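You operate a simulated robot arm through the tools that you are given. There is no shell and no other tool. Be economical: measure what you need, move in short steps, check, and stop when the job is done.

The job below is to be done with a simulated robot arm. You get a single attempt, and the scene is never put back.

JOB
Sort out what stands mixed on the trolley top. At the end: the two short red caps from the trolley top are on the counter top; the black eight hundred gram weight (marked "800 g") from the trolley top is on the counter top; the two fuses from the trolley top are in the pf tray full; whatever was shut is shut again. Leave all else as you found it, and nothing knocked over.

The check looks at the end state, three seconds after you hand in, the way a careful person would. Anything else that was tipped, shoved, dropped, spilled or broken makes it a failure. Lids that push on must go on centred and level and be pressed home; caps that screw on are set level and turned clockwise until they are tight.

ROBOT AND FRAMES
A 7-joint arm with a two-finger parallel gripper, fixed in place. Base frame: the origin is at the foot of the arm, x ahead of it, y to its left, z up. Readings come in mm, degrees, newtons and seconds.
Its first joint turns from -66.0 to 66.0 degrees. Payload 1.57 kg.
The tool frame sits at the grasp point between the pads (the TCP): z along the fingers, y along the line on which they close. The tips reach 30 mm beyond it. The gripper opens to 110 mm. The fingers are 24 mm wide and 12 mm thick; the gripper's body (48 by 112 mm) begins 78 mm behind the TCP.
Orientation is told as [roll, pitch, yaw] about the base's x, y, z axes, in that order, counted from this pose: with the fingers straight down and closing along the base's y, the tool's x points along the base's -x, its y along +y and its z along -z.

CONTROLS
- The arm moves only by the tool move_arm. Its argument "increments" is one flat list of numbers, 7 for each row, row after row: the shift along the base's x, y, z in mm, then the turn, a rotation vector about the base's x, y, z in degrees, then the closure in counts, from 0 (fully open) to 255 (shut). In form: [tx, ty, tz, wx, wy, wz, jaw, tx, ty, tz, wx, wy, wz, jaw, ...]. A call has 1 to 20 rows; each row shifts and turns the commanded pose from where the row before left it. Each row takes 0.2 s and may step no farther than 50 mm and 8.6 degrees from the row before; otherwise, or with a gripper value out of range, the whole call is refused. Where a pose cannot be reached the arm comes as near as it can. A force on the tool above 40 N (or 10 N above the force at the start of the call, whichever is more), or a blocked arm, ends the call early, and 0.2 s more pass. The fingers move at their own pace (about 108 mm/s each) and stop on an object; they squeeze with about 43 N. The grip force told is the motor's: it shows also when the fingers shut on nothing. Time passes only in rows, and 0.2 s behind the last, so rows that do not move let the fingers close. It gives the time, the measured TCP pose, the force on the tool (base axes), the opening and the grip force at its end, in the units of the frame above (readings bear some noise), and new pictures: "pictures" is both (left out), scene, wrist or none.
- Cameras (640 x 400 px; columns grow to the right, rows downward): "scene" is fixed at [174.4, -403.3, 1401.3]; the picture's right is [0.79, -0.61, 0.00], its down [-0.39, -0.50, -0.77] and it looks along [0.47, 0.61, -0.63] (base axes); focal length 290 px, centre (320, 200). "wrist" rides on the gripper at [-36, 0, -80] in the tool frame; the picture's right is [0.00, -1.00, 0.00], its down [0.97, 0.00, -0.24] and it looks along [0.24, 0.00, 0.97] (tool axes); focal length 218 px, centre (320, 200).
- pixel_to_xyz(camera, pixels): there is no depth. For up to 12 entries [column, row, z] of the newest picture of that camera ("zoom" is the newest enlarged one), the place [x, y] in the base frame at which the ray of that pixel passes the height z, good to about 2 mm, but the place of the scene camera against the robot may be out by one fixed shift of up to 25 mm in any direction. The clock stands still meanwhile.
- close_up(camera, box): a new picture of the part [left, top, right, bottom] of that camera's present view, enlarged. The clock stands still meanwhile.
- sign_off(): hands the job in; it is judged then, once.

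Keep the steps short. Do not move on a guess: measure, check each grasp and each placing, and mend mistakes. In all there are 80 turns and 120 pictures (those below and enlarged ones count). Leave the gripper open and the arm clear of the work at the hand-in unless told otherwise, and finish with a single line.

The tools are called after ">>>" as a command line: name --argument value ..., lists and objects as JSON in quotes. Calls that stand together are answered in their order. move_arm: Moves the arm, as the interface text tells. Its arguments: {"type":"object","properties":{"increments":{"type":"array","items":{"type":"number"}},"pictures":{"type":"string","enum":["both","scene","wrist","none"]}},"required":["increments"]} The other tools are called the same way: pixel_to_xyz (camera, pixels) gives the place at which the rays of pixels pass given heights; close_up (camera, box) takes an enlarged picture of a part of a camera's view; sign_off () hands the job in.

At the start:

```text
time_s: 0.0
eef_pos: [418.7, -121.3, 1128.3]
orientation: [0.1, 0.0, 0.0]
contact_force: [0.0, 0.4, -0.2]
finger_gap: 109.8
grasp_force: 0.1
```

scene: 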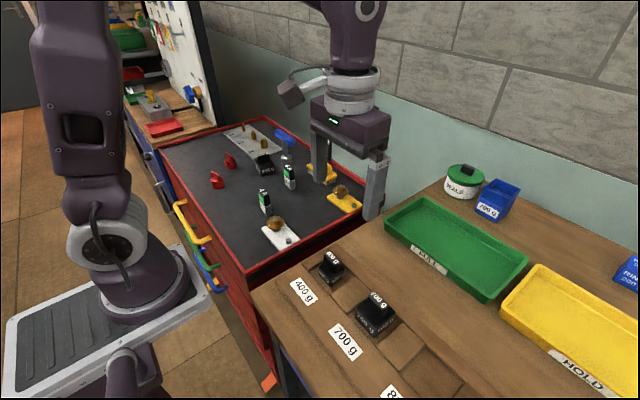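
wrist: 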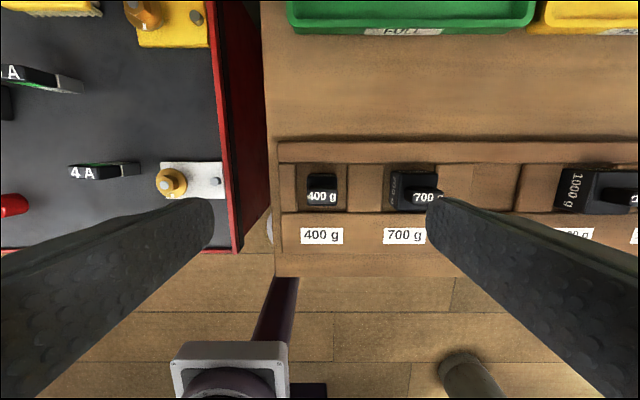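

I'll start by enlarging the trolley and the counter in the scene view.

>>> close_up --camera "scene" --box '[160, 110, 380, 270]'

>>> close_up --camera "scene" --box '[280, 150, 640, 400]'

>>> close_up --camera "scene" --box '[100, 0, 260, 150]'

```text
2.50 times, centred on (270, 190) of scene
```

zoom: 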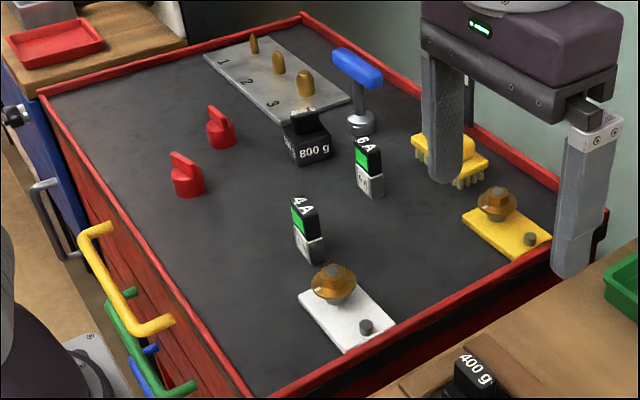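

```text
1.60 times, centred on (460, 275) of scene
```

zoom: 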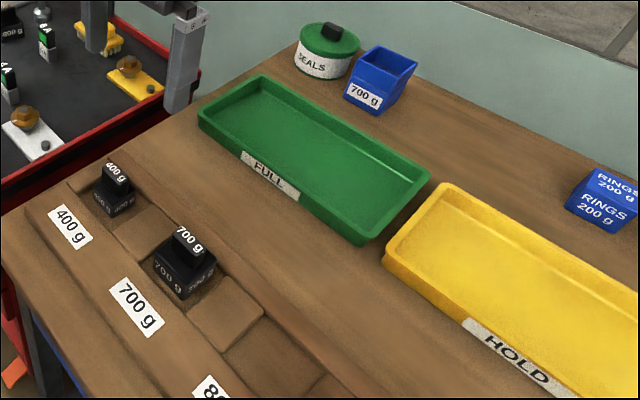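

```text
2.67 times, centred on (180, 75) of scene
```

zoom: 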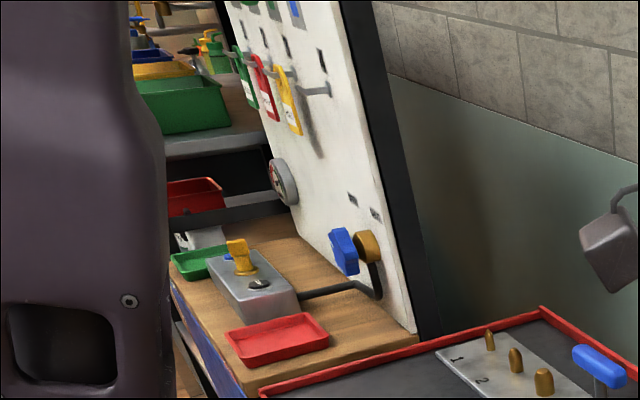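

The FULL tray is green and sits on the right-hand counter. I'll measure the places roughly from both cameras.

>>> pixel_to_xyz --camera "wrist" --pixels '[[270, 100, 850], [225, 240, 850], [320, 237, 850], [403, 235, 850], [322, 190, 880], [405, 30, 850], [290, 10, 870], [535, 10, 870], [105, 172, 850], [192, 182, 850], [10, 205, 850], [600, 200, 870]]'

>>> pixel_to_xyz --camera "scene" --pixels '[[217, 187, 850], [231, 167, 850], [265, 172, 850], [265, 213, 850], [291, 188, 850], [283, 233, 850], [162, 150, 850], [245, 273, 850], [170, 128, 850], [303, 290, 850], [346, 343, 850], [253, 295, 850]]'

>>> close_up --camera "wrist" --box '[260, 120, 640, 280]'

```text
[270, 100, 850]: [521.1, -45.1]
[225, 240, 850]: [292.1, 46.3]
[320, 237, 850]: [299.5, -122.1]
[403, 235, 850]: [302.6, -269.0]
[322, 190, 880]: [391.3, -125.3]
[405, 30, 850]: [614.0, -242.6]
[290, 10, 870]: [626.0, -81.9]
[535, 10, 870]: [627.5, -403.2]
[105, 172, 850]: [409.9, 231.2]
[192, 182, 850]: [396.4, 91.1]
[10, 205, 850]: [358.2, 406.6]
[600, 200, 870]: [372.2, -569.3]
```

```text
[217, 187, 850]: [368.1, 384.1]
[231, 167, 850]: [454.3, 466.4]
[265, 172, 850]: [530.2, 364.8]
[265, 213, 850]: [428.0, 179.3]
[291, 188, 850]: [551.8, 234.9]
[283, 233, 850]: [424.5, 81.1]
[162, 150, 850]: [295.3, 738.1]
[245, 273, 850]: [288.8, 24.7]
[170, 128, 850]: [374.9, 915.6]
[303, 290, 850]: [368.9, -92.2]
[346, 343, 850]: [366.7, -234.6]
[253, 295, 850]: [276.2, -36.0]
```

```text
1.68 times, centred on (450, 200) of wrist
```

zoom: 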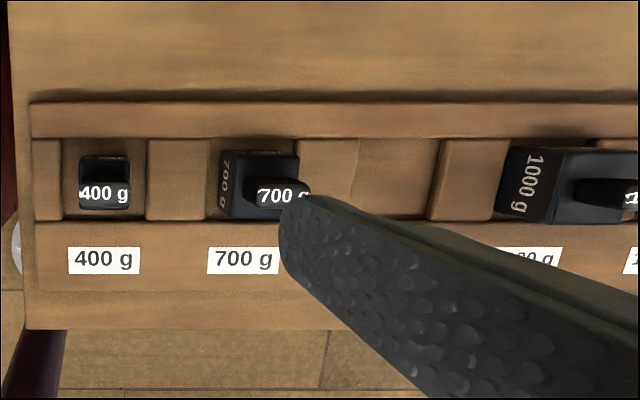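

Counter height is uncertain, so I'll move the wrist camera over the trolley to triangulate.

>>> move_arm --increments '[0, 45, 0, 0, 0, 0, 0, 0, 45, 0, 0, 0, 0, 0, 0, 45, 0, 0, 0, 0, 0, 0, 45, 0, 0, 0, 0, 0, 0, 45, 0, 0, 0, 0, 0, 0, 45, 0, 0, 0, 0, 0, 0, 45, 0, 0, 0, 0, 0, 0, 45, 0, 0, 0, 0, 0]' --pictures "both"

```text
time_s: 1.8
eef_pos: [418.6, 238.7, 1127.2]
orientation: [0.0, -0.1, -0.1]
contact_force: [0.4, -0.3, 1.0]
finger_gap: 109.7
grasp_force: 0.0
```

scene: 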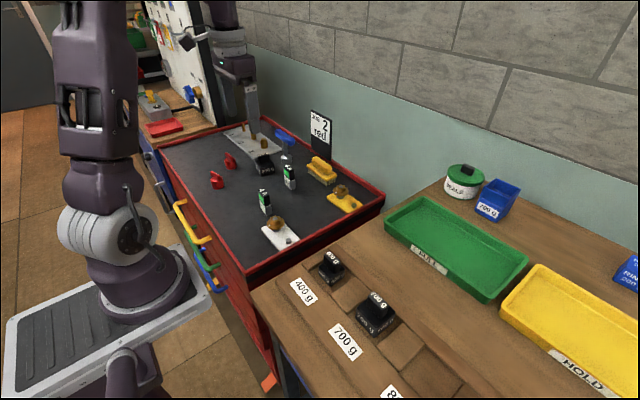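
wrist: 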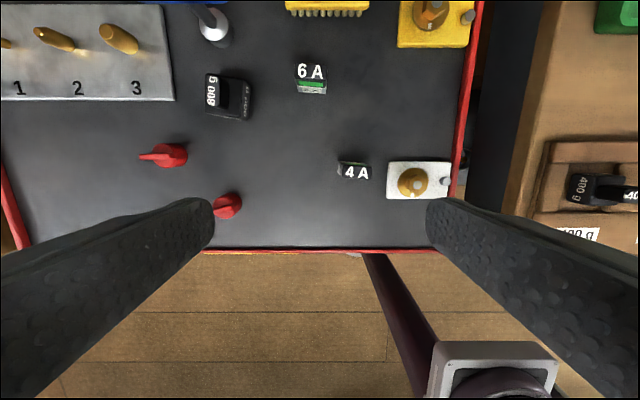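

A card has come into view at (320,130); I'll read it, and look closer at the wrist view.

>>> close_up --camera "scene" --box '[270, 90, 370, 170]'

>>> close_up --camera "wrist" --box '[120, 40, 400, 220]'

>>> pixel_to_xyz --camera "wrist" --pixels '[[355, 160, 850], [311, 70, 850], [228, 95, 850], [228, 206, 850], [174, 155, 850], [416, 181, 850], [462, 182, 850], [578, 235, 850], [578, 235, 900], [540, 225, 900], [135, 90, 850], [445, 182, 850]]'

```text
5.00 times, centred on (320, 130) of scene
```

zoom: 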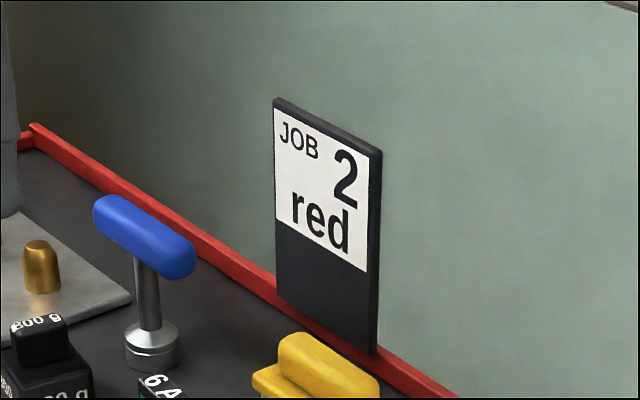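

```text
2.22 times, centred on (260, 130) of wrist
```

zoom: 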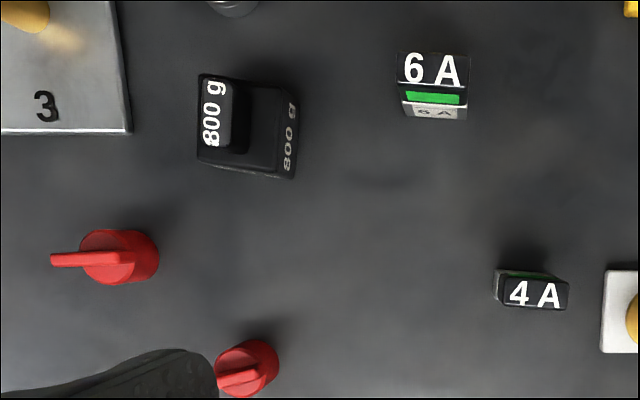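

```text
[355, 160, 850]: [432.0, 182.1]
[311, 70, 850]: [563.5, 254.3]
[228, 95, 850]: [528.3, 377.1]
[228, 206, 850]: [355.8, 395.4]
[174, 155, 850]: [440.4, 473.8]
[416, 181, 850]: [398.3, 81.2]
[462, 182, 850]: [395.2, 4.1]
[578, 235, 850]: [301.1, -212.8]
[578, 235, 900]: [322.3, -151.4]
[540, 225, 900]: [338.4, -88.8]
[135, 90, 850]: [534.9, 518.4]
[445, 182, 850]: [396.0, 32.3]
```

Now I'll go lower over the 4 A fuse for a precise measurement.

>>> move_arm --increments '[0, -25, -50, 0, 0, 0, 0, 0, -25, -50, 0, 0, 0, 0, 0, 0, -30, 0, 0, 0, 0, 0, 0, 0, 0, 0, 0, 0]' --pictures "wrist"

```text
refused: row 1 steps farther than a row can; nothing moved
```

>>> move_arm --increments '[0, -20, -40, 0, 0, 0, 0, 0, -20, -40, 0, 0, 0, 0, 0, -10, -40, 0, 0, 0, 0, 0, 0, 0, 0, 0, 0, 0]' --pictures "wrist"

```text
time_s: 2.8
eef_pos: [417.8, 187.0, 1008.6]
orientation: [0.0, 0.1, 0.1]
contact_force: [-0.6, -0.3, 0.8]
finger_gap: 110.1
grasp_force: 0.0
```

wrist: 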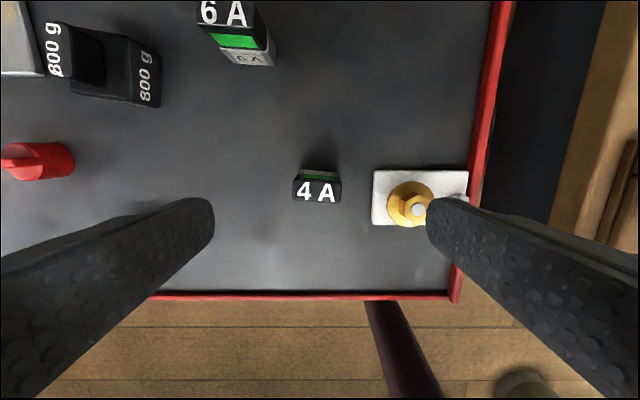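

>>> pixel_to_xyz --camera "wrist" --pixels '[[293, 190, 895], [341, 193, 895], [317, 181, 895], [317, 202, 895], [300, 170, 850], [380, 224, 850], [372, 170, 850], [462, 290, 860], [317, 191, 895]]'

>>> close_up --camera "wrist" --box '[250, 140, 390, 240]'

>>> close_up --camera "scene" --box '[240, 150, 320, 250]'

```text
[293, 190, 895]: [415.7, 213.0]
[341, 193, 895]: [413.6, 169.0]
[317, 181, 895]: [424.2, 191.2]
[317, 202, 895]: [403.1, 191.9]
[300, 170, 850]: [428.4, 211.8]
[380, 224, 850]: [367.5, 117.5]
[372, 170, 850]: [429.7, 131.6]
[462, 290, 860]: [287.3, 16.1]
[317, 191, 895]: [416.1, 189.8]
```

```text
4.00 times, centred on (320, 190) of wrist
```

zoom: 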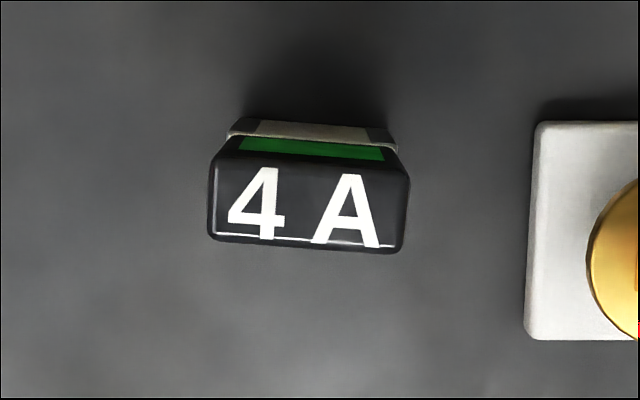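

```text
4.00 times, centred on (280, 200) of scene
```

zoom: 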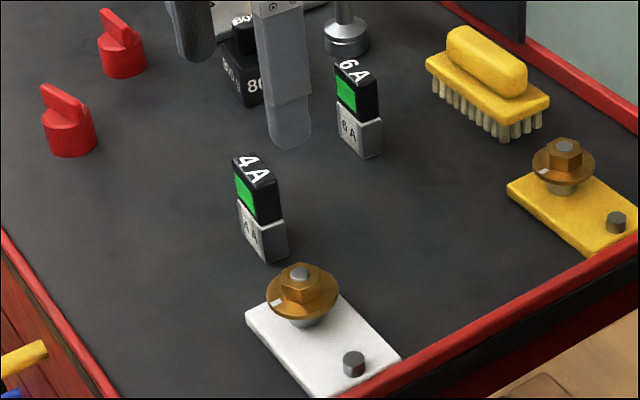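

>>> move_arm --increments '[0, 2, -30, 0, 0, 0, 60, 0, 0, -30, 0, 0, 0, 60, 0, 0, 0, 0, 0, 0, 60]' --pictures "wrist"

```text
time_s: 3.6
eef_pos: [418.2, 189.0, 949.1]
orientation: [0.1, 0.0, 0.1]
contact_force: [0.6, -0.2, 0.4]
finger_gap: 84.3
grasp_force: 0.0
```

wrist: 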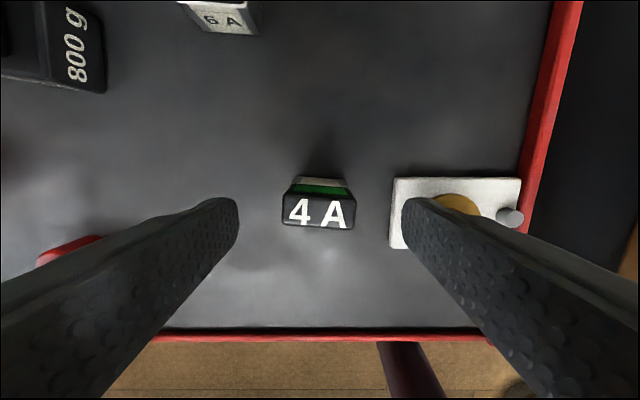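

>>> pixel_to_xyz --camera "wrist" --pixels '[[282, 212, 920], [355, 216, 920], [318, 197, 920], [318, 229, 920], [392, 180, 855], [392, 248, 855], [470, 340, 860], [575, 10, 860], [522, 180, 855]]'

```text
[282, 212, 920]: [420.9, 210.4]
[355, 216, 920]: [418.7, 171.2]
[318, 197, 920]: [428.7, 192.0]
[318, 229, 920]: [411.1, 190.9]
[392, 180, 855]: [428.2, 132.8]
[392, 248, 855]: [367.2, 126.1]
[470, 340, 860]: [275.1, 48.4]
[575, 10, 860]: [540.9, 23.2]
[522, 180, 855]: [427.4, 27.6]
```

Fuse centre is about (420, 190.8), top z about 920. I'll narrow the jaws, go down and grip.

>>> move_arm --increments '[2, 2, 0, 0, 0, 0, 104, 0, 0, -25, 0, 0, 0, 104, 0, 0, -26, 0, 0, 0, 104, 0, 0, 0, 0, 0, 0, 104]' --pictures "both"

```text
time_s: 4.6
eef_pos: [420.3, 190.0, 898.7]
orientation: [-0.1, 0.0, -0.1]
contact_force: [-0.2, -0.1, -0.7]
finger_gap: 65.0
grasp_force: 0.0
```

scene: 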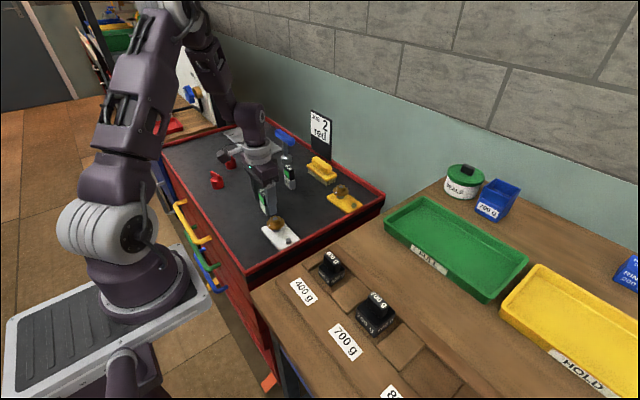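
wrist: 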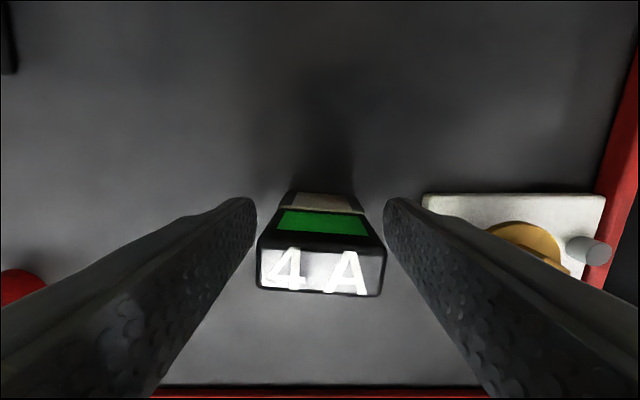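

>>> move_arm --increments '[0, 0, 0, 0, 0, 0, 180, 0, 0, 0, 0, 0, 0, 200, 0, 0, 0, 0, 0, 0, 200, 0, 0, 10, 0, 0, 0, 200, 0, 0, 30, 0, 0, 0, 200]' --pictures "both"

```text
time_s: 5.8
eef_pos: [420.3, 191.7, 937.5]
orientation: [0.0, -0.1, 0.1]
contact_force: [0.2, -0.4, 0.0]
finger_gap: 39.0
grasp_force: 43.2
```

scene: 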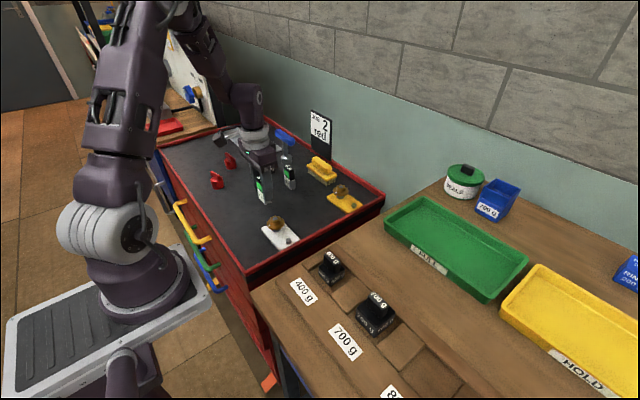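
wrist: 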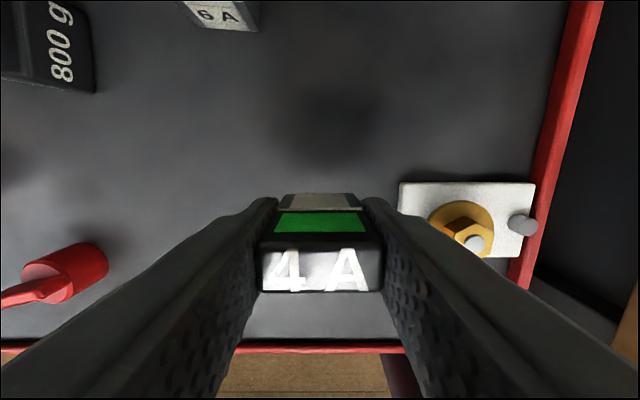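

Fuse is held (39.0 mm, 43 N). Lifting and carrying it over toward the FULL tray.

>>> move_arm --increments '[0, 0, 45, 0, 0, 0, 200, 0, 0, 45, 0, 0, 0, 200, 0, 0, 45, 0, 0, 0, 200, 0, 0, 45, 0, 0, 0, 200, 15.5, -42.5, 0, 0, 0, 0, 200, 15.5, -42.5, 0, 0, 0, 0, 200, 15.5, -42.5, 0, 0, 0, 0, 200, 15.5, -42.5, 0, 0, 0, 0, 200, 15.5, -42.5, 0, 0, 0, 0, 200, 15.5, -42.5, 0, 0, 0, 0, 200, 15.5, -42.5, 0, 0, 0, 0, 200, 15.5, -42.5, 0, 0, 0, 0, 200, 15.5, -42.5, 0, 0, 0, 0, 200, 0, 0, 0, 0, 0, 0, 200]' --pictures "both"

```text
time_s: 8.8
eef_pos: [558.7, -192.6, 1115.7]
orientation: [0.0, 0.0, 0.1]
contact_force: [0.2, -0.4, -0.9]
finger_gap: 39.4
grasp_force: 43.4
```

scene: 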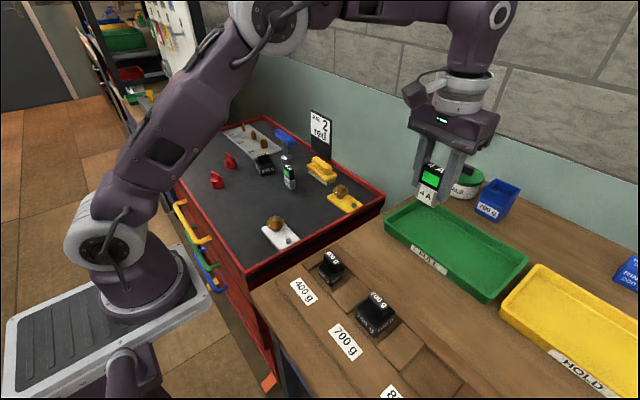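
wrist: 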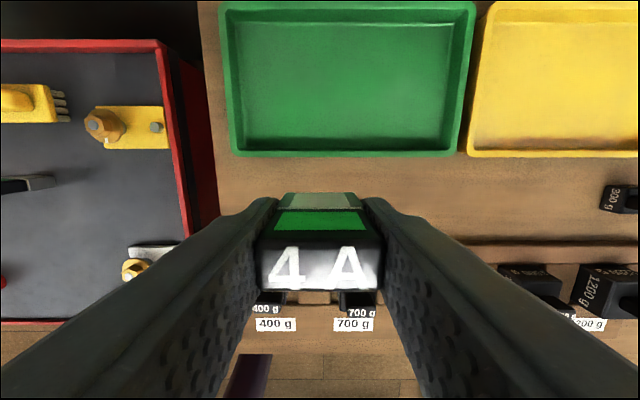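

>>> pixel_to_xyz --camera "wrist" --pixels '[[235, 155, 920], [458, 153, 920], [220, 8, 920], [475, 8, 920], [245, 140, 900], [445, 138, 900], [235, 20, 900], [465, 20, 900], [205, 100, 895], [540, 240, 895], [612, 195, 920], [600, 155, 900]]'

```text
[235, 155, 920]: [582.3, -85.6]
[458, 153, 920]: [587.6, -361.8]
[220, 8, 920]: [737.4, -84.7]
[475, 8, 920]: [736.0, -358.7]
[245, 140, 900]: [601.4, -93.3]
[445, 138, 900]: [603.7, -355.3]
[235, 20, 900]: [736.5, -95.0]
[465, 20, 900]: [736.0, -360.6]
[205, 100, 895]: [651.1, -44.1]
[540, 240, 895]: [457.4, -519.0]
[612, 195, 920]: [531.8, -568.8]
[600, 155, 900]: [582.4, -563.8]
```

Tray interior spans about x 600–730, y −95 to −350. Moving to (640, −160) and lowering part way.

>>> move_arm --increments '[40, 16, 0, 0, 0, 0, 200, 41, 16, 0, 0, 0, 0, 200, 0, 0, -40, 0, 0, 0, 200, 0, 0, -40, 0, 0, 0, 200, 0, 0, -40, 0, 0, 0, 200, 0, 0, -10, 0, 0, 0, 200, 0, 0, 0, 0, 0, 0, 200]' --pictures "both"

```text
time_s: 10.4
eef_pos: [621.4, -169.3, 988.7]
orientation: [0.0, 0.1, 0.0]
contact_force: [0.5, 0.8, -0.1]
finger_gap: 39.3
grasp_force: 43.0
out of reach, approached as far as the arm can: row 2
```

scene: 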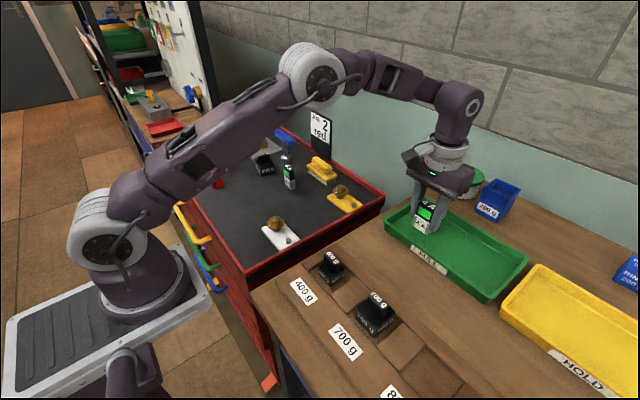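
wrist: 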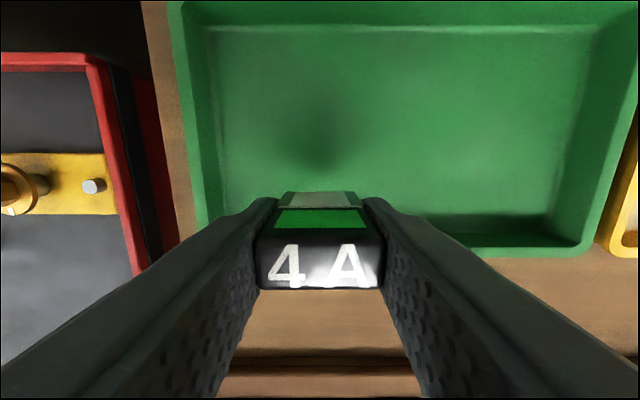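

>>> move_arm --increments '[20, 0, 0, 0, 0, 0, 200, 0, 0, 0, 0, 0, 0, 200]' --pictures "wrist"

>>> pixel_to_xyz --camera "wrist" --pixels '[[500, 215, 900], [500, 245, 925], [205, 100, 925], [220, 150, 900], [600, 30, 900], [330, 160, 900]]'

```text
time_s: 11.0
eef_pos: [640.1, -167.3, 987.1]
orientation: [0.0, -0.1, 0.0]
contact_force: [0.2, 0.5, 0.6]
finger_gap: 39.0
grasp_force: 42.5
```

wrist: 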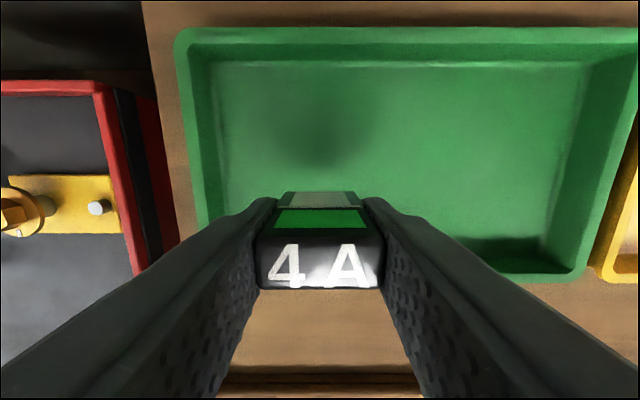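

```text
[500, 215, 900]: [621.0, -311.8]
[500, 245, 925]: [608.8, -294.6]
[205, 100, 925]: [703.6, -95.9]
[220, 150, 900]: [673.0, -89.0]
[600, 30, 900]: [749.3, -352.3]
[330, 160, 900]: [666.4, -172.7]
```

Centred well inside the tray. Lowering gently with small steps.

>>> move_arm --increments '[0, 0, -20, 0, 0, 0, 200, 0, 0, -8, 0, 0, 0, 200, 0, 0, -3, 0, 0, 0, 200, 0, 0, 0, 0, 0, 0, 200]' --pictures "both"

```text
time_s: 12.0
eef_pos: [638.6, -167.5, 954.9]
orientation: [0.0, 0.0, 0.0]
contact_force: [0.3, -0.5, -0.1]
finger_gap: 39.4
grasp_force: 42.7
```

scene: 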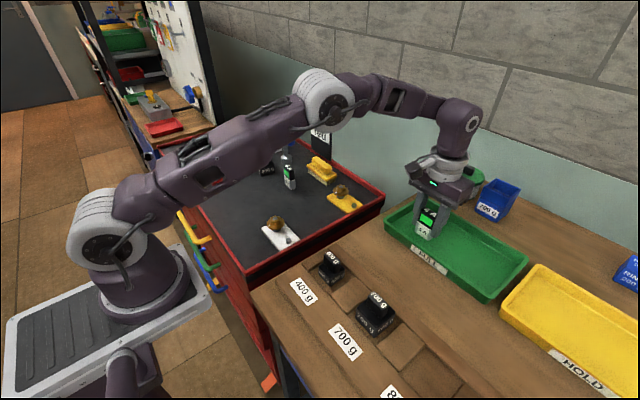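
wrist: 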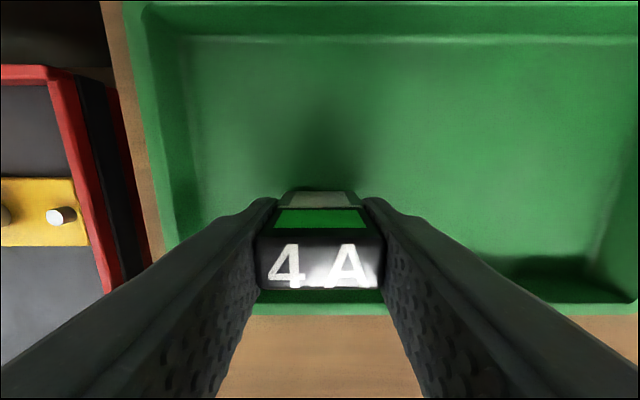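

Shadow is close, still no contact. Continuing in 2 mm steps.

>>> move_arm --increments '[0, 0, -2, 0, 0, 0, 200, 0, 0, -2, 0, 0, 0, 200, 0, 0, -2, 0, 0, 0, 200, 0, 0, 0, 0, 0, 0, 200]' --pictures "wrist"

```text
time_s: 13.0
eef_pos: [638.8, -167.6, 951.7]
orientation: [-0.1, -0.1, -0.1]
contact_force: [-4.5, 2.9, 30.0]
finger_gap: 39.3
grasp_force: 43.1
```

wrist: 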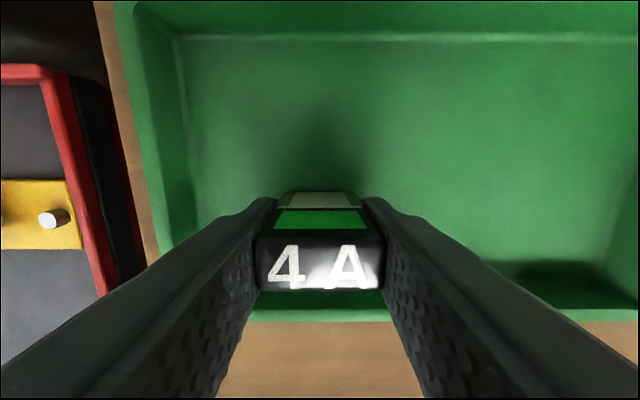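

Contact at TCP z ≈ 952 (30 N). Relieving, then opening partly and rising.

>>> move_arm --increments '[0, 0, 2.5, 0, 0, 0, 200, 0, 0, 0, 0, 0, 0, 150, 0, 0, 0, 0, 0, 0, 104, 0, 0, 0, 0, 0, 0, 104, 0, 0, 30, 0, 0, 0, 104, 0, 0, 40, 0, 0, 0, 104, 0, 0, 0, 0, 0, 0, 104]' --pictures "both"

```text
time_s: 14.6
eef_pos: [639.8, -167.9, 1019.9]
orientation: [0.0, 0.0, -0.1]
contact_force: [0.0, 0.4, 0.3]
finger_gap: 65.4
grasp_force: 0.2
```

scene: 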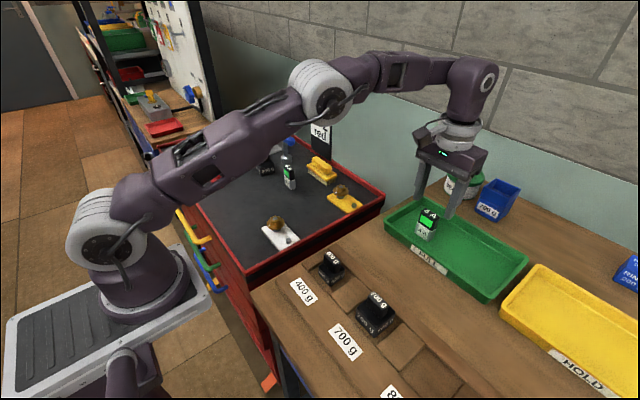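
wrist: 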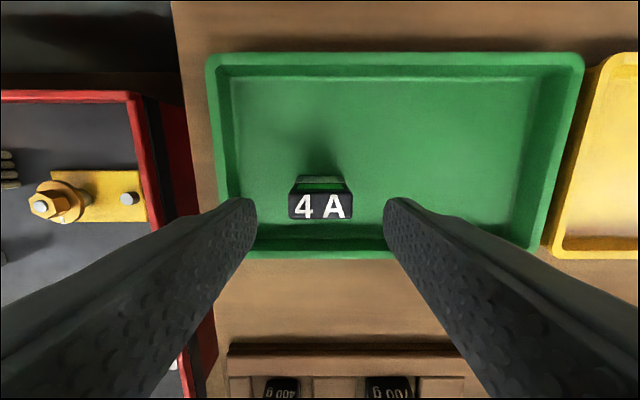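

4 A fuse stands upright in the tray. Going over to the 6 A fuse.

>>> move_arm --increments '[-30, 0, 35, 0, 0, 0, 104, -30, 0, 35, 0, 0, 0, 104, -5, 46, 0, 0, 0, 0, 60, -5, 46, 0, 0, 0, 0, 60, -5, 46, 0, 0, 0, 0, 60, -5, 46, 0, 0, 0, 0, 60, -5, 46, 0, 0, 0, 0, 60, -5, 46, 0, 0, 0, 0, 60, -5, 46, 0, 0, 0, 0, 60, -5, 46, 0, 0, 0, 0, 60, -5, 46, 0, 0, 0, 0, 60, 0, 0, -35, 0, 0, 0, 60, 0, 0, -35, 0, 0, 0, 60, 0, 0, -10, 0, 0, 0, 60, 0, 0, 0, 0, 0, 0, 60]' --pictures "both"

```text
time_s: 17.8
eef_pos: [534.4, 244.9, 1012.4]
orientation: [-0.1, 0.0, 0.0]
contact_force: [0.1, 0.4, 1.0]
finger_gap: 84.2
grasp_force: 0.0
```

scene: 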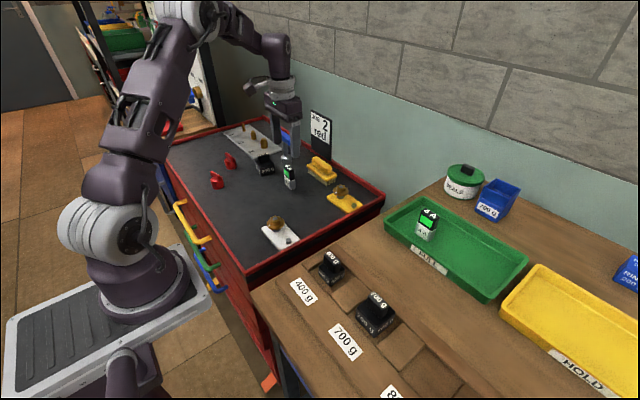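
wrist: 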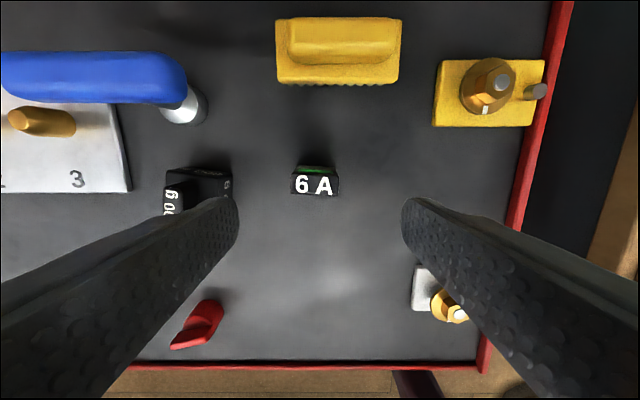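

>>> pixel_to_xyz --camera "wrist" --pixels '[[291, 184, 920], [339, 186, 920], [315, 173, 920], [315, 195, 920], [232, 185, 890], [232, 170, 850], [187, 75, 950], [205, 115, 860]]'

>>> close_up --camera "wrist" --box '[250, 140, 390, 240]'

```text
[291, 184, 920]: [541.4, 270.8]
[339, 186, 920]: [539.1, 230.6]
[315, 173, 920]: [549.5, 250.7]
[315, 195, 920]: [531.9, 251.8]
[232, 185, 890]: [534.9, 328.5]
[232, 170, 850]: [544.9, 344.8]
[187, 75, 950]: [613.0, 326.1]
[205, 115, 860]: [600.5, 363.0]
```

```text
4.00 times, centred on (320, 190) of wrist
```

zoom: 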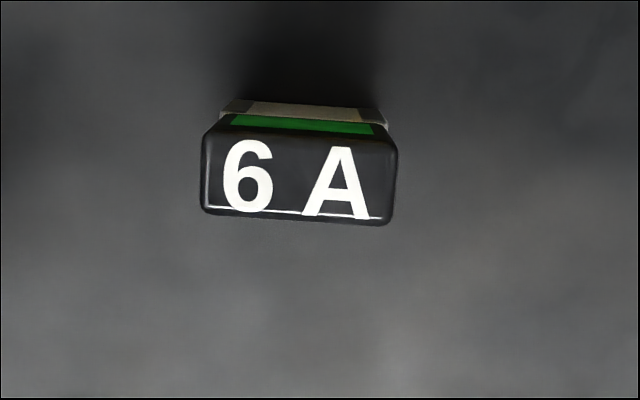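

Fuse centre is (540.5, 250.8). I'll move over it, narrow the jaws and descend to z 899.

>>> move_arm --increments '[6, 6, -40, 0, 0, 0, 104, 0, 0, -25, 0, 0, 0, 104, 0, 0, -25, 0, 0, 0, 104, 0, 0, -23, 0, 0, 0, 104, 0, 0, 0, 0, 0, 0, 104]' --pictures "wrist"

```text
time_s: 19.0
eef_pos: [540.3, 252.2, 899.7]
orientation: [0.0, 0.0, 0.0]
contact_force: [-0.4, -0.2, 0.9]
finger_gap: 65.2
grasp_force: 0.0
```

wrist: 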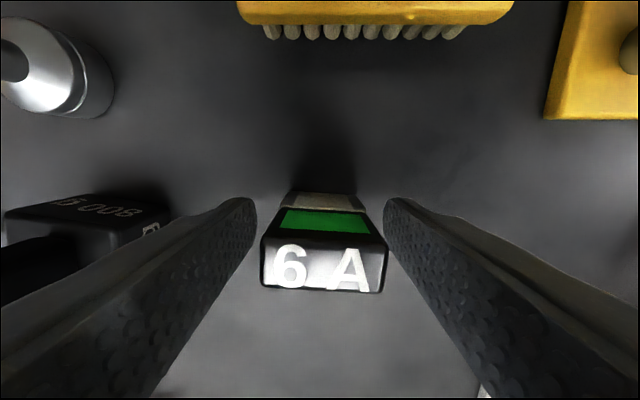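

>>> move_arm --increments '[0, 0, 0, 0, 0, 0, 180, 0, 0, 0, 0, 0, 0, 200, 0, 0, 0, 0, 0, 0, 200, 0, 0, 10, 0, 0, 0, 200, 0, 0, 45, 0, 0, 0, 200, 0, 0, 45, 0, 0, 0, 200, 0, 0, 40, 0, 0, 0, 200, 0, 0, 0, 0, 0, 0, 200]' --pictures "wrist"

```text
time_s: 20.8
eef_pos: [541.6, 251.9, 1039.8]
orientation: [0.1, 0.0, 0.0]
contact_force: [-0.4, 0.0, 0.6]
finger_gap: 39.3
grasp_force: 42.8
```

wrist: 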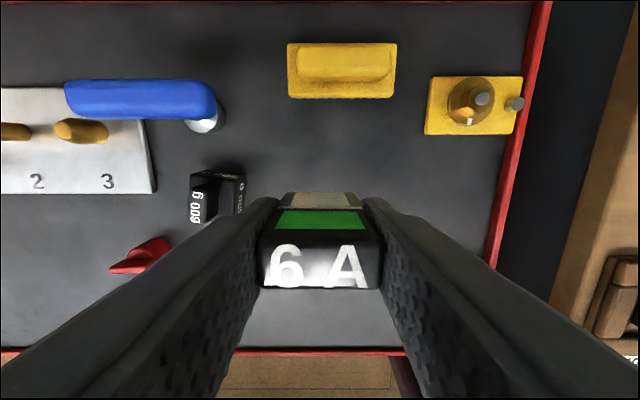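

6 A held. Carrying it to the tray at about (630, −255).

>>> move_arm --increments '[0, 0, 30, 0, 0, 0, 200, 4, -46.1, 0, 0, 0, 0, 200, 4, -46.1, 0, 0, 0, 0, 200, 4, -46.1, 0, 0, 0, 0, 200, 4, -46.1, 0, 0, 0, 0, 200, 4, -46.1, 0, 0, 0, 0, 200, 4, -46.1, 0, 0, 0, 0, 200, 4, -46.1, 0, 0, 0, 0, 200, 4, -46.1, 0, 0, 0, 0, 200, 4, -46.1, 0, 0, 0, 0, 200, 4, -46.1, 0, 0, 0, 0, 200, 4, -46.1, 0, 0, 0, 0, 200, 15, 0, -35, 0, 0, 0, 200, 15, 0, -35, 0, 0, 0, 200, 14, 0, -15, 0, 0, 0, 200, 0, 0, 0, 0, 0, 0, 200]' --pictures "both"

```text
time_s: 24.2
eef_pos: [630.5, -254.7, 984.6]
orientation: [0.0, 0.0, -0.1]
contact_force: [0.1, -0.2, 0.2]
finger_gap: 39.3
grasp_force: 43.2
```

scene: 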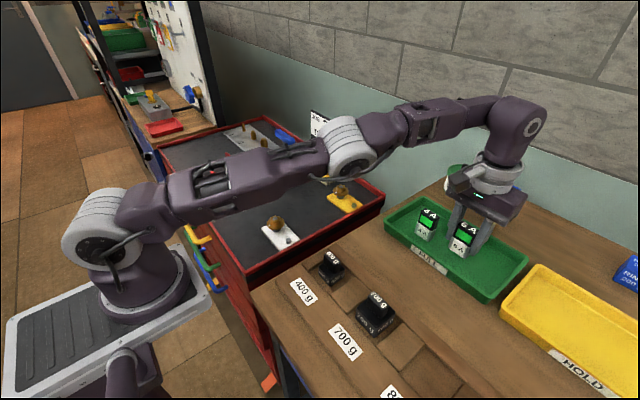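
wrist: 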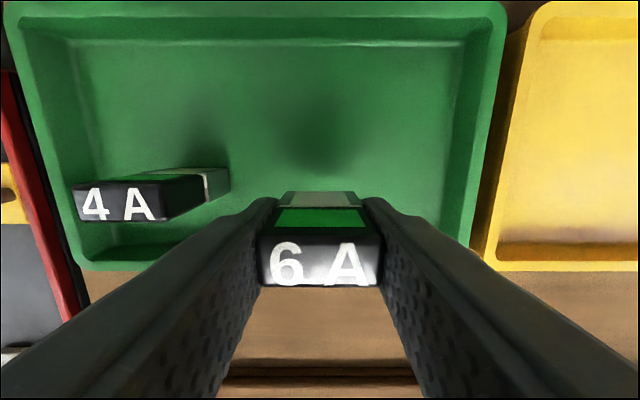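

Clear of the 4 A fuse. Lowering.

>>> move_arm --increments '[0, 0, -20, 0, 0, 0, 200, 0, 0, -9, 0, 0, 0, 200, 0, 0, -2, 0, 0, 0, 200, 0, 0, -2, 0, 0, 0, 200, 0, 0, 0, 0, 0, 0, 200]' --pictures "none"

```text
time_s: 25.4
eef_pos: [627.9, -254.4, 954.3]
orientation: [0.0, -0.2, 0.0]
contact_force: [-6.2, 5.6, 28.6]
finger_gap: 39.4
grasp_force: 42.7
```

>>> move_arm --increments '[0, 0, 2, 0, 0, 0, 200, 0, 0, 0, 0, 0, 0, 150, 0, 0, 0, 0, 0, 0, 104, 0, 0, 0, 0, 0, 0, 104, 0, 0, 30, 0, 0, 0, 104, 0, 0, 40, 0, 0, 0, 104, 0, 0, 0, 0, 0, 0, 104]' --pictures "both"

```text
time_s: 27.0
eef_pos: [627.9, -253.8, 1021.0]
orientation: [-0.4, -0.4, 0.7]
contact_force: [-0.3, 0.8, -0.2]
finger_gap: 65.2
grasp_force: 0.1
out of reach, approached as far as the arm can: row 6
```

scene: 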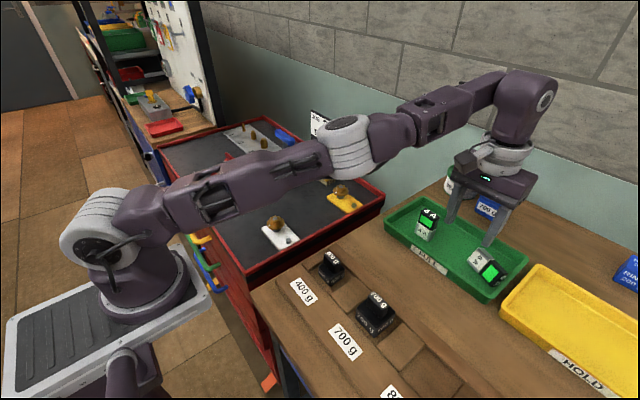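
wrist: 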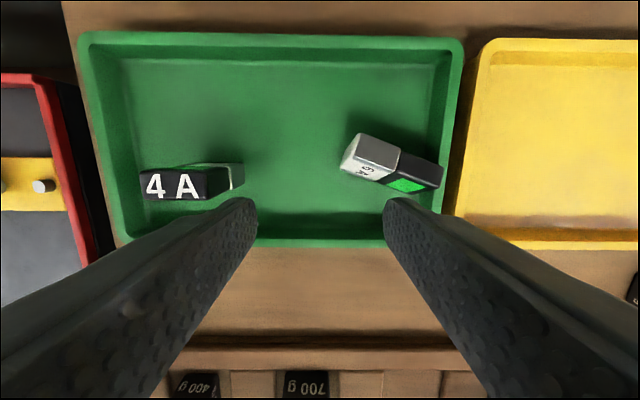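

The 6 A fuse toppled onto its side (probably the arm at its reach limit). It must be mended. I'll measure how it lies.

>>> pixel_to_xyz --camera "wrist" --pixels '[[361, 133, 940], [402, 150, 940], [388, 178, 940], [342, 165, 940], [443, 165, 935], [437, 190, 935], [340, 175, 903]]'

>>> close_up --camera "wrist" --box '[320, 100, 480, 220]'

>>> close_up --camera "scene" --box '[400, 190, 540, 310]'

```text
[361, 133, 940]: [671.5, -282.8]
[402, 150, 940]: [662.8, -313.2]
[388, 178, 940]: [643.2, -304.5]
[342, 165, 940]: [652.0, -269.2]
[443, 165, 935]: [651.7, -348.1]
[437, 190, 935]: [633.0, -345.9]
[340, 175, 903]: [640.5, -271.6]
```

```text
3.33 times, centred on (400, 160) of wrist
```

zoom: 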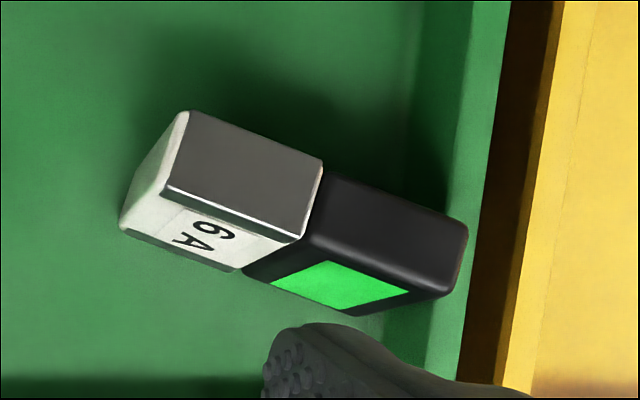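

```text
3.33 times, centred on (470, 250) of scene
```

zoom: 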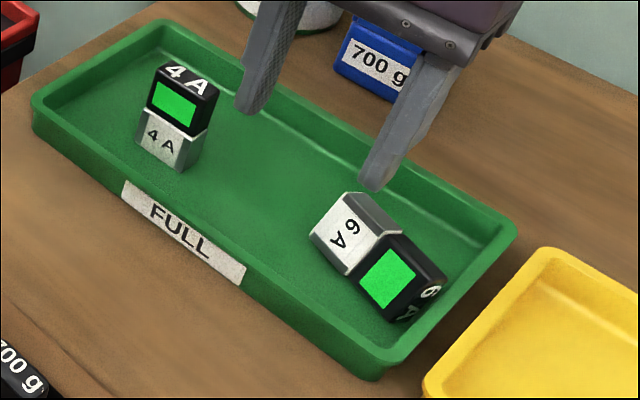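

It lies on its narrow side, axis tilted about 14° off −y, centre about (652, −311). I'll retreat, yaw the tool 76° so the jaws close on its 18 mm thickness.

>>> move_arm --increments '[-35, 0, 10, 0, 0, 0, 104, -35, 0, 10, 0, 0, 0, 104, 0, 0, 0, 0, 0, 8.5, 104, 0, 0, 0, 0, 0, 8.5, 104, 0, 0, 0, 0, 0, 8.5, 104, 0, 0, 0, 0, 0, 8.5, 104, 0, 0, 0, 0, 0, 8.5, 104, 0, 0, 0, 0, 0, 8.5, 104, 0, 0, 0, 0, 0, 8.5, 104, 0, 0, 0, 0, 0, 8.5, 120, 0, 0, 0, 0, 0, 8, 139, 0, 0, 0, 0, 0, 0, 139]' --pictures "wrist"

```text
time_s: 29.6
eef_pos: [616.9, -252.6, 1025.5]
orientation: [0.0, 0.0, 76.1]
contact_force: [-0.7, 0.0, -1.1]
finger_gap: 49.9
grasp_force: 0.0
out of reach, approached as far as the arm can: row 1, 2
```

wrist: 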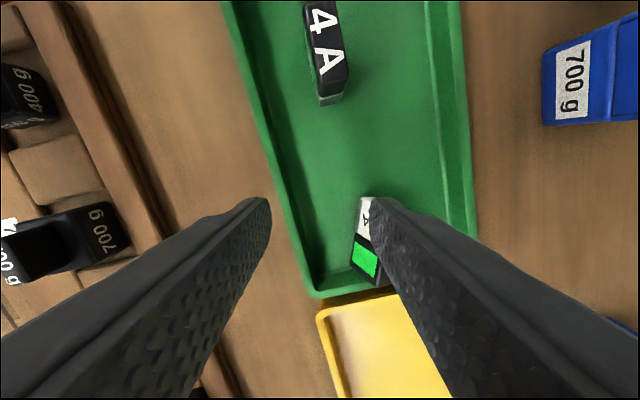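

>>> move_arm --increments '[0, 0, -25, 0, 0, 0, 139, 0, 0, -20, 0, 0, 0, 139, 0, 0, 0, 0, 0, 0, 139]' --pictures "wrist"

```text
time_s: 30.4
eef_pos: [615.5, -255.4, 981.0]
orientation: [0.0, 0.0, 76.0]
contact_force: [-0.3, 0.0, -0.2]
finger_gap: 50.1
grasp_force: 0.1
out of reach, approached as far as the arm can: row 1
```

wrist: 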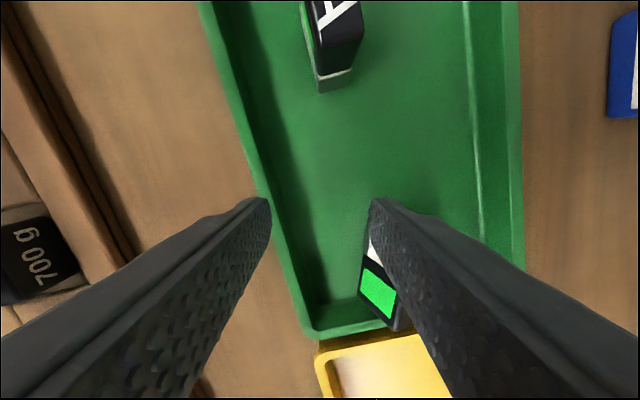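

>>> move_arm --increments '[20, -8, 0, 0, 0, 0, 139, 17, -8, 0, 0, 0, 0, 139, 0, 0, 0, 0, 0, 0, 139]' --pictures "wrist"

```text
time_s: 31.2
eef_pos: [629.2, -253.2, 975.7]
orientation: [-0.2, -0.1, 75.9]
contact_force: [0.8, -0.6, 0.3]
finger_gap: 49.9
grasp_force: 0.0
out of reach, approached as far as the arm can: row 1, 2
```

wrist: 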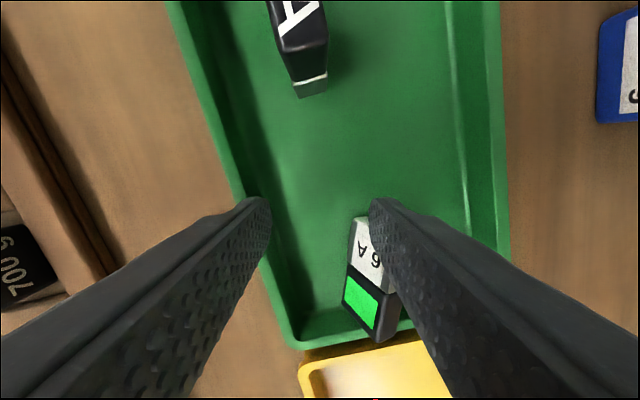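

Straight down the arm can't reach it (limit about r 680). Tilting the tool about the jaw axis (pointing toward −y) will gain reach while keeping the pads parallel to the fuse faces.

>>> move_arm --increments '[-8, 6, 0, -8.25, 2.04, 0, 139, 0, 0, 6, -8.25, 2.04, 0, 139, 0, 0, 6, -8.25, 2.04, 0, 139, 0, 0, 0, -8.25, 2.04, 0, 139, 0, 0, 0, 0, 0, 0, 139]' --pictures "both"

```text
time_s: 32.4
eef_pos: [620.7, -247.3, 989.0]
orientation: [-0.1, 34.0, 75.9]
contact_force: [-0.3, -0.8, 0.3]
finger_gap: 50.2
grasp_force: 0.1
```

scene: 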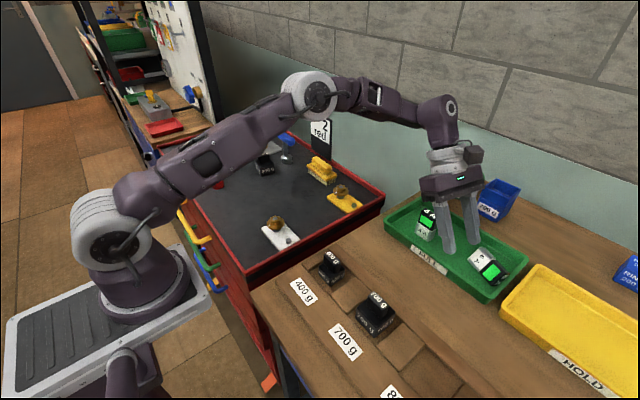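
wrist: 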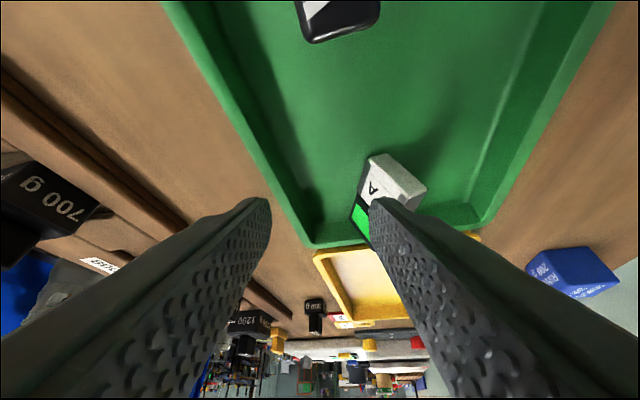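

>>> move_arm --increments '[17, -25, 0, 0, 0, 0, 139, 17, -25, 0, 0, 0, 0, 139, 0, 0, -15, 0, 0, 0, 139, 0, 0, 0, 0, 0, 0, 139]' --pictures "both"

```text
time_s: 33.4
eef_pos: [643.8, -280.3, 975.4]
orientation: [-0.3, 34.2, 75.8]
contact_force: [3.2, -1.7, 14.3]
finger_gap: 53.2
grasp_force: 1.7
out of reach, approached as far as the arm can: row 2
```

scene: 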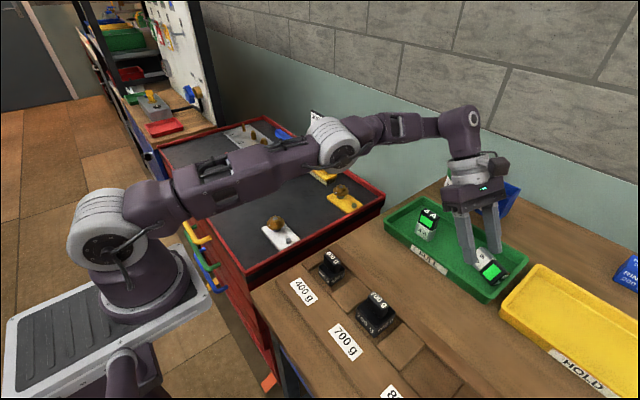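
wrist: 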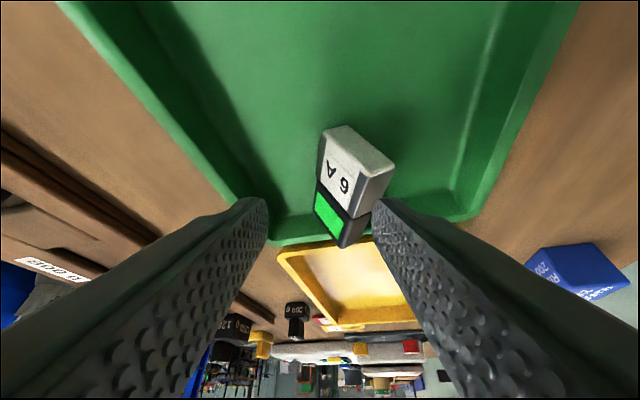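

The right tip touches the fuse's top. I'll raise, tilt a bit more, and shift +x.

>>> move_arm --increments '[0, 4, 12, 0, 0, 0, 139, 0, 2, 0, -8.25, 2.04, 0, 139, 6, 0, 0, -4.1, 1, 0, 139, 6, 0, 0, 0, 0, 0, 139, 0, 0, 0, 0, 0, 0, 139]' --pictures "wrist"

```text
time_s: 34.6
eef_pos: [649.9, -274.1, 984.2]
orientation: [-0.1, 46.7, 76.0]
contact_force: [0.6, -0.9, 0.5]
finger_gap: 50.1
grasp_force: 0.0
out of reach, approached as far as the arm can: row 4
```

wrist: 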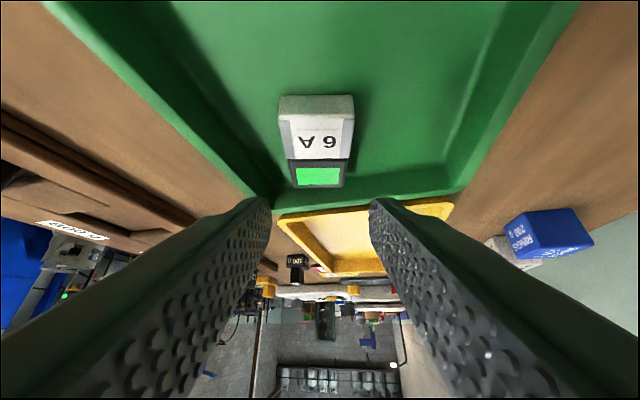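

The touch rolled it flat onto its wide face, still in the tray. Measure anew.

>>> pixel_to_xyz --camera "wrist" --pixels '[[281, 116, 920], [353, 118, 920], [291, 186, 920], [345, 187, 920], [283, 96, 905], [350, 96, 905], [300, 202, 902]]'

>>> close_up --camera "wrist" --box '[230, 60, 410, 220]'

```text
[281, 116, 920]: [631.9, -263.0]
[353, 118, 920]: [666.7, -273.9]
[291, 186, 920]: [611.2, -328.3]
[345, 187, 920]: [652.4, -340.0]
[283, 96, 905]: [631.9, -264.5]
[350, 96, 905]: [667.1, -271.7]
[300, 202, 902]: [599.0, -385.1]
```

```text
2.50 times, centred on (320, 140) of wrist
```

zoom: 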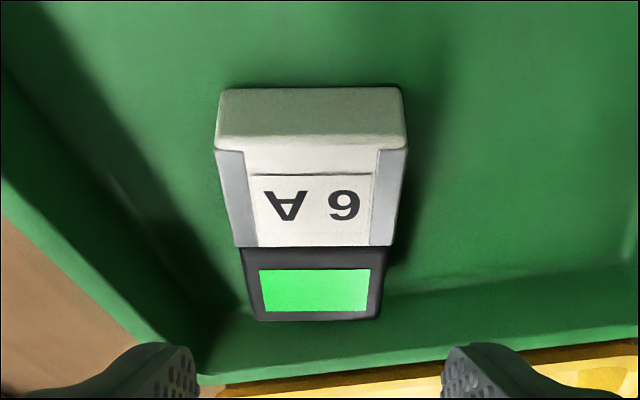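

Fuse centre (640, −301), now 39 mm across the jaws. I'll ease tilt back to about 36° (keeps the camera off the 4 A fuse), open to 70 mm, and lower.

>>> move_arm --increments '[-4, -4, 0, 5.2, -1.3, 0, 93, -2, -4, -5, 5.2, -1.3, 0, 93, 0, 0, -15, 0, 0, 0, 93, 0, 0, 0, 0, 0, 0, 93]' --pictures "both"

```text
time_s: 35.6
eef_pos: [642.2, -280.6, 965.2]
orientation: [-0.1, 36.1, 75.9]
contact_force: [0.3, 0.6, 0.5]
finger_gap: 69.9
grasp_force: 0.1
```

scene: 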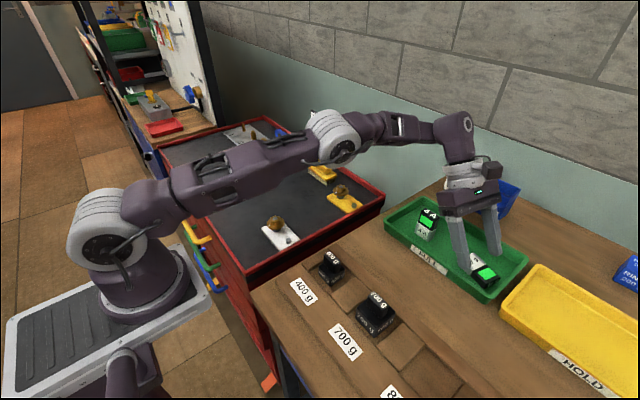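
wrist: 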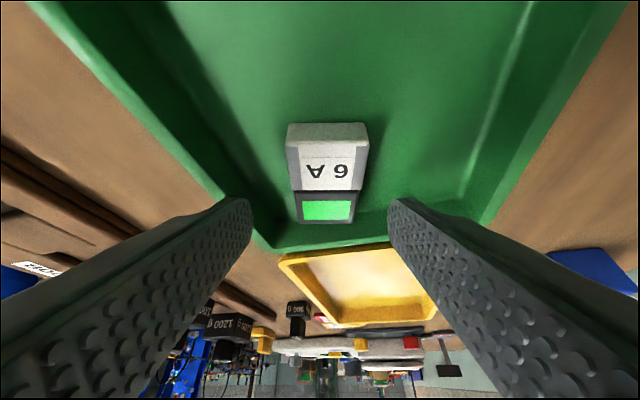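

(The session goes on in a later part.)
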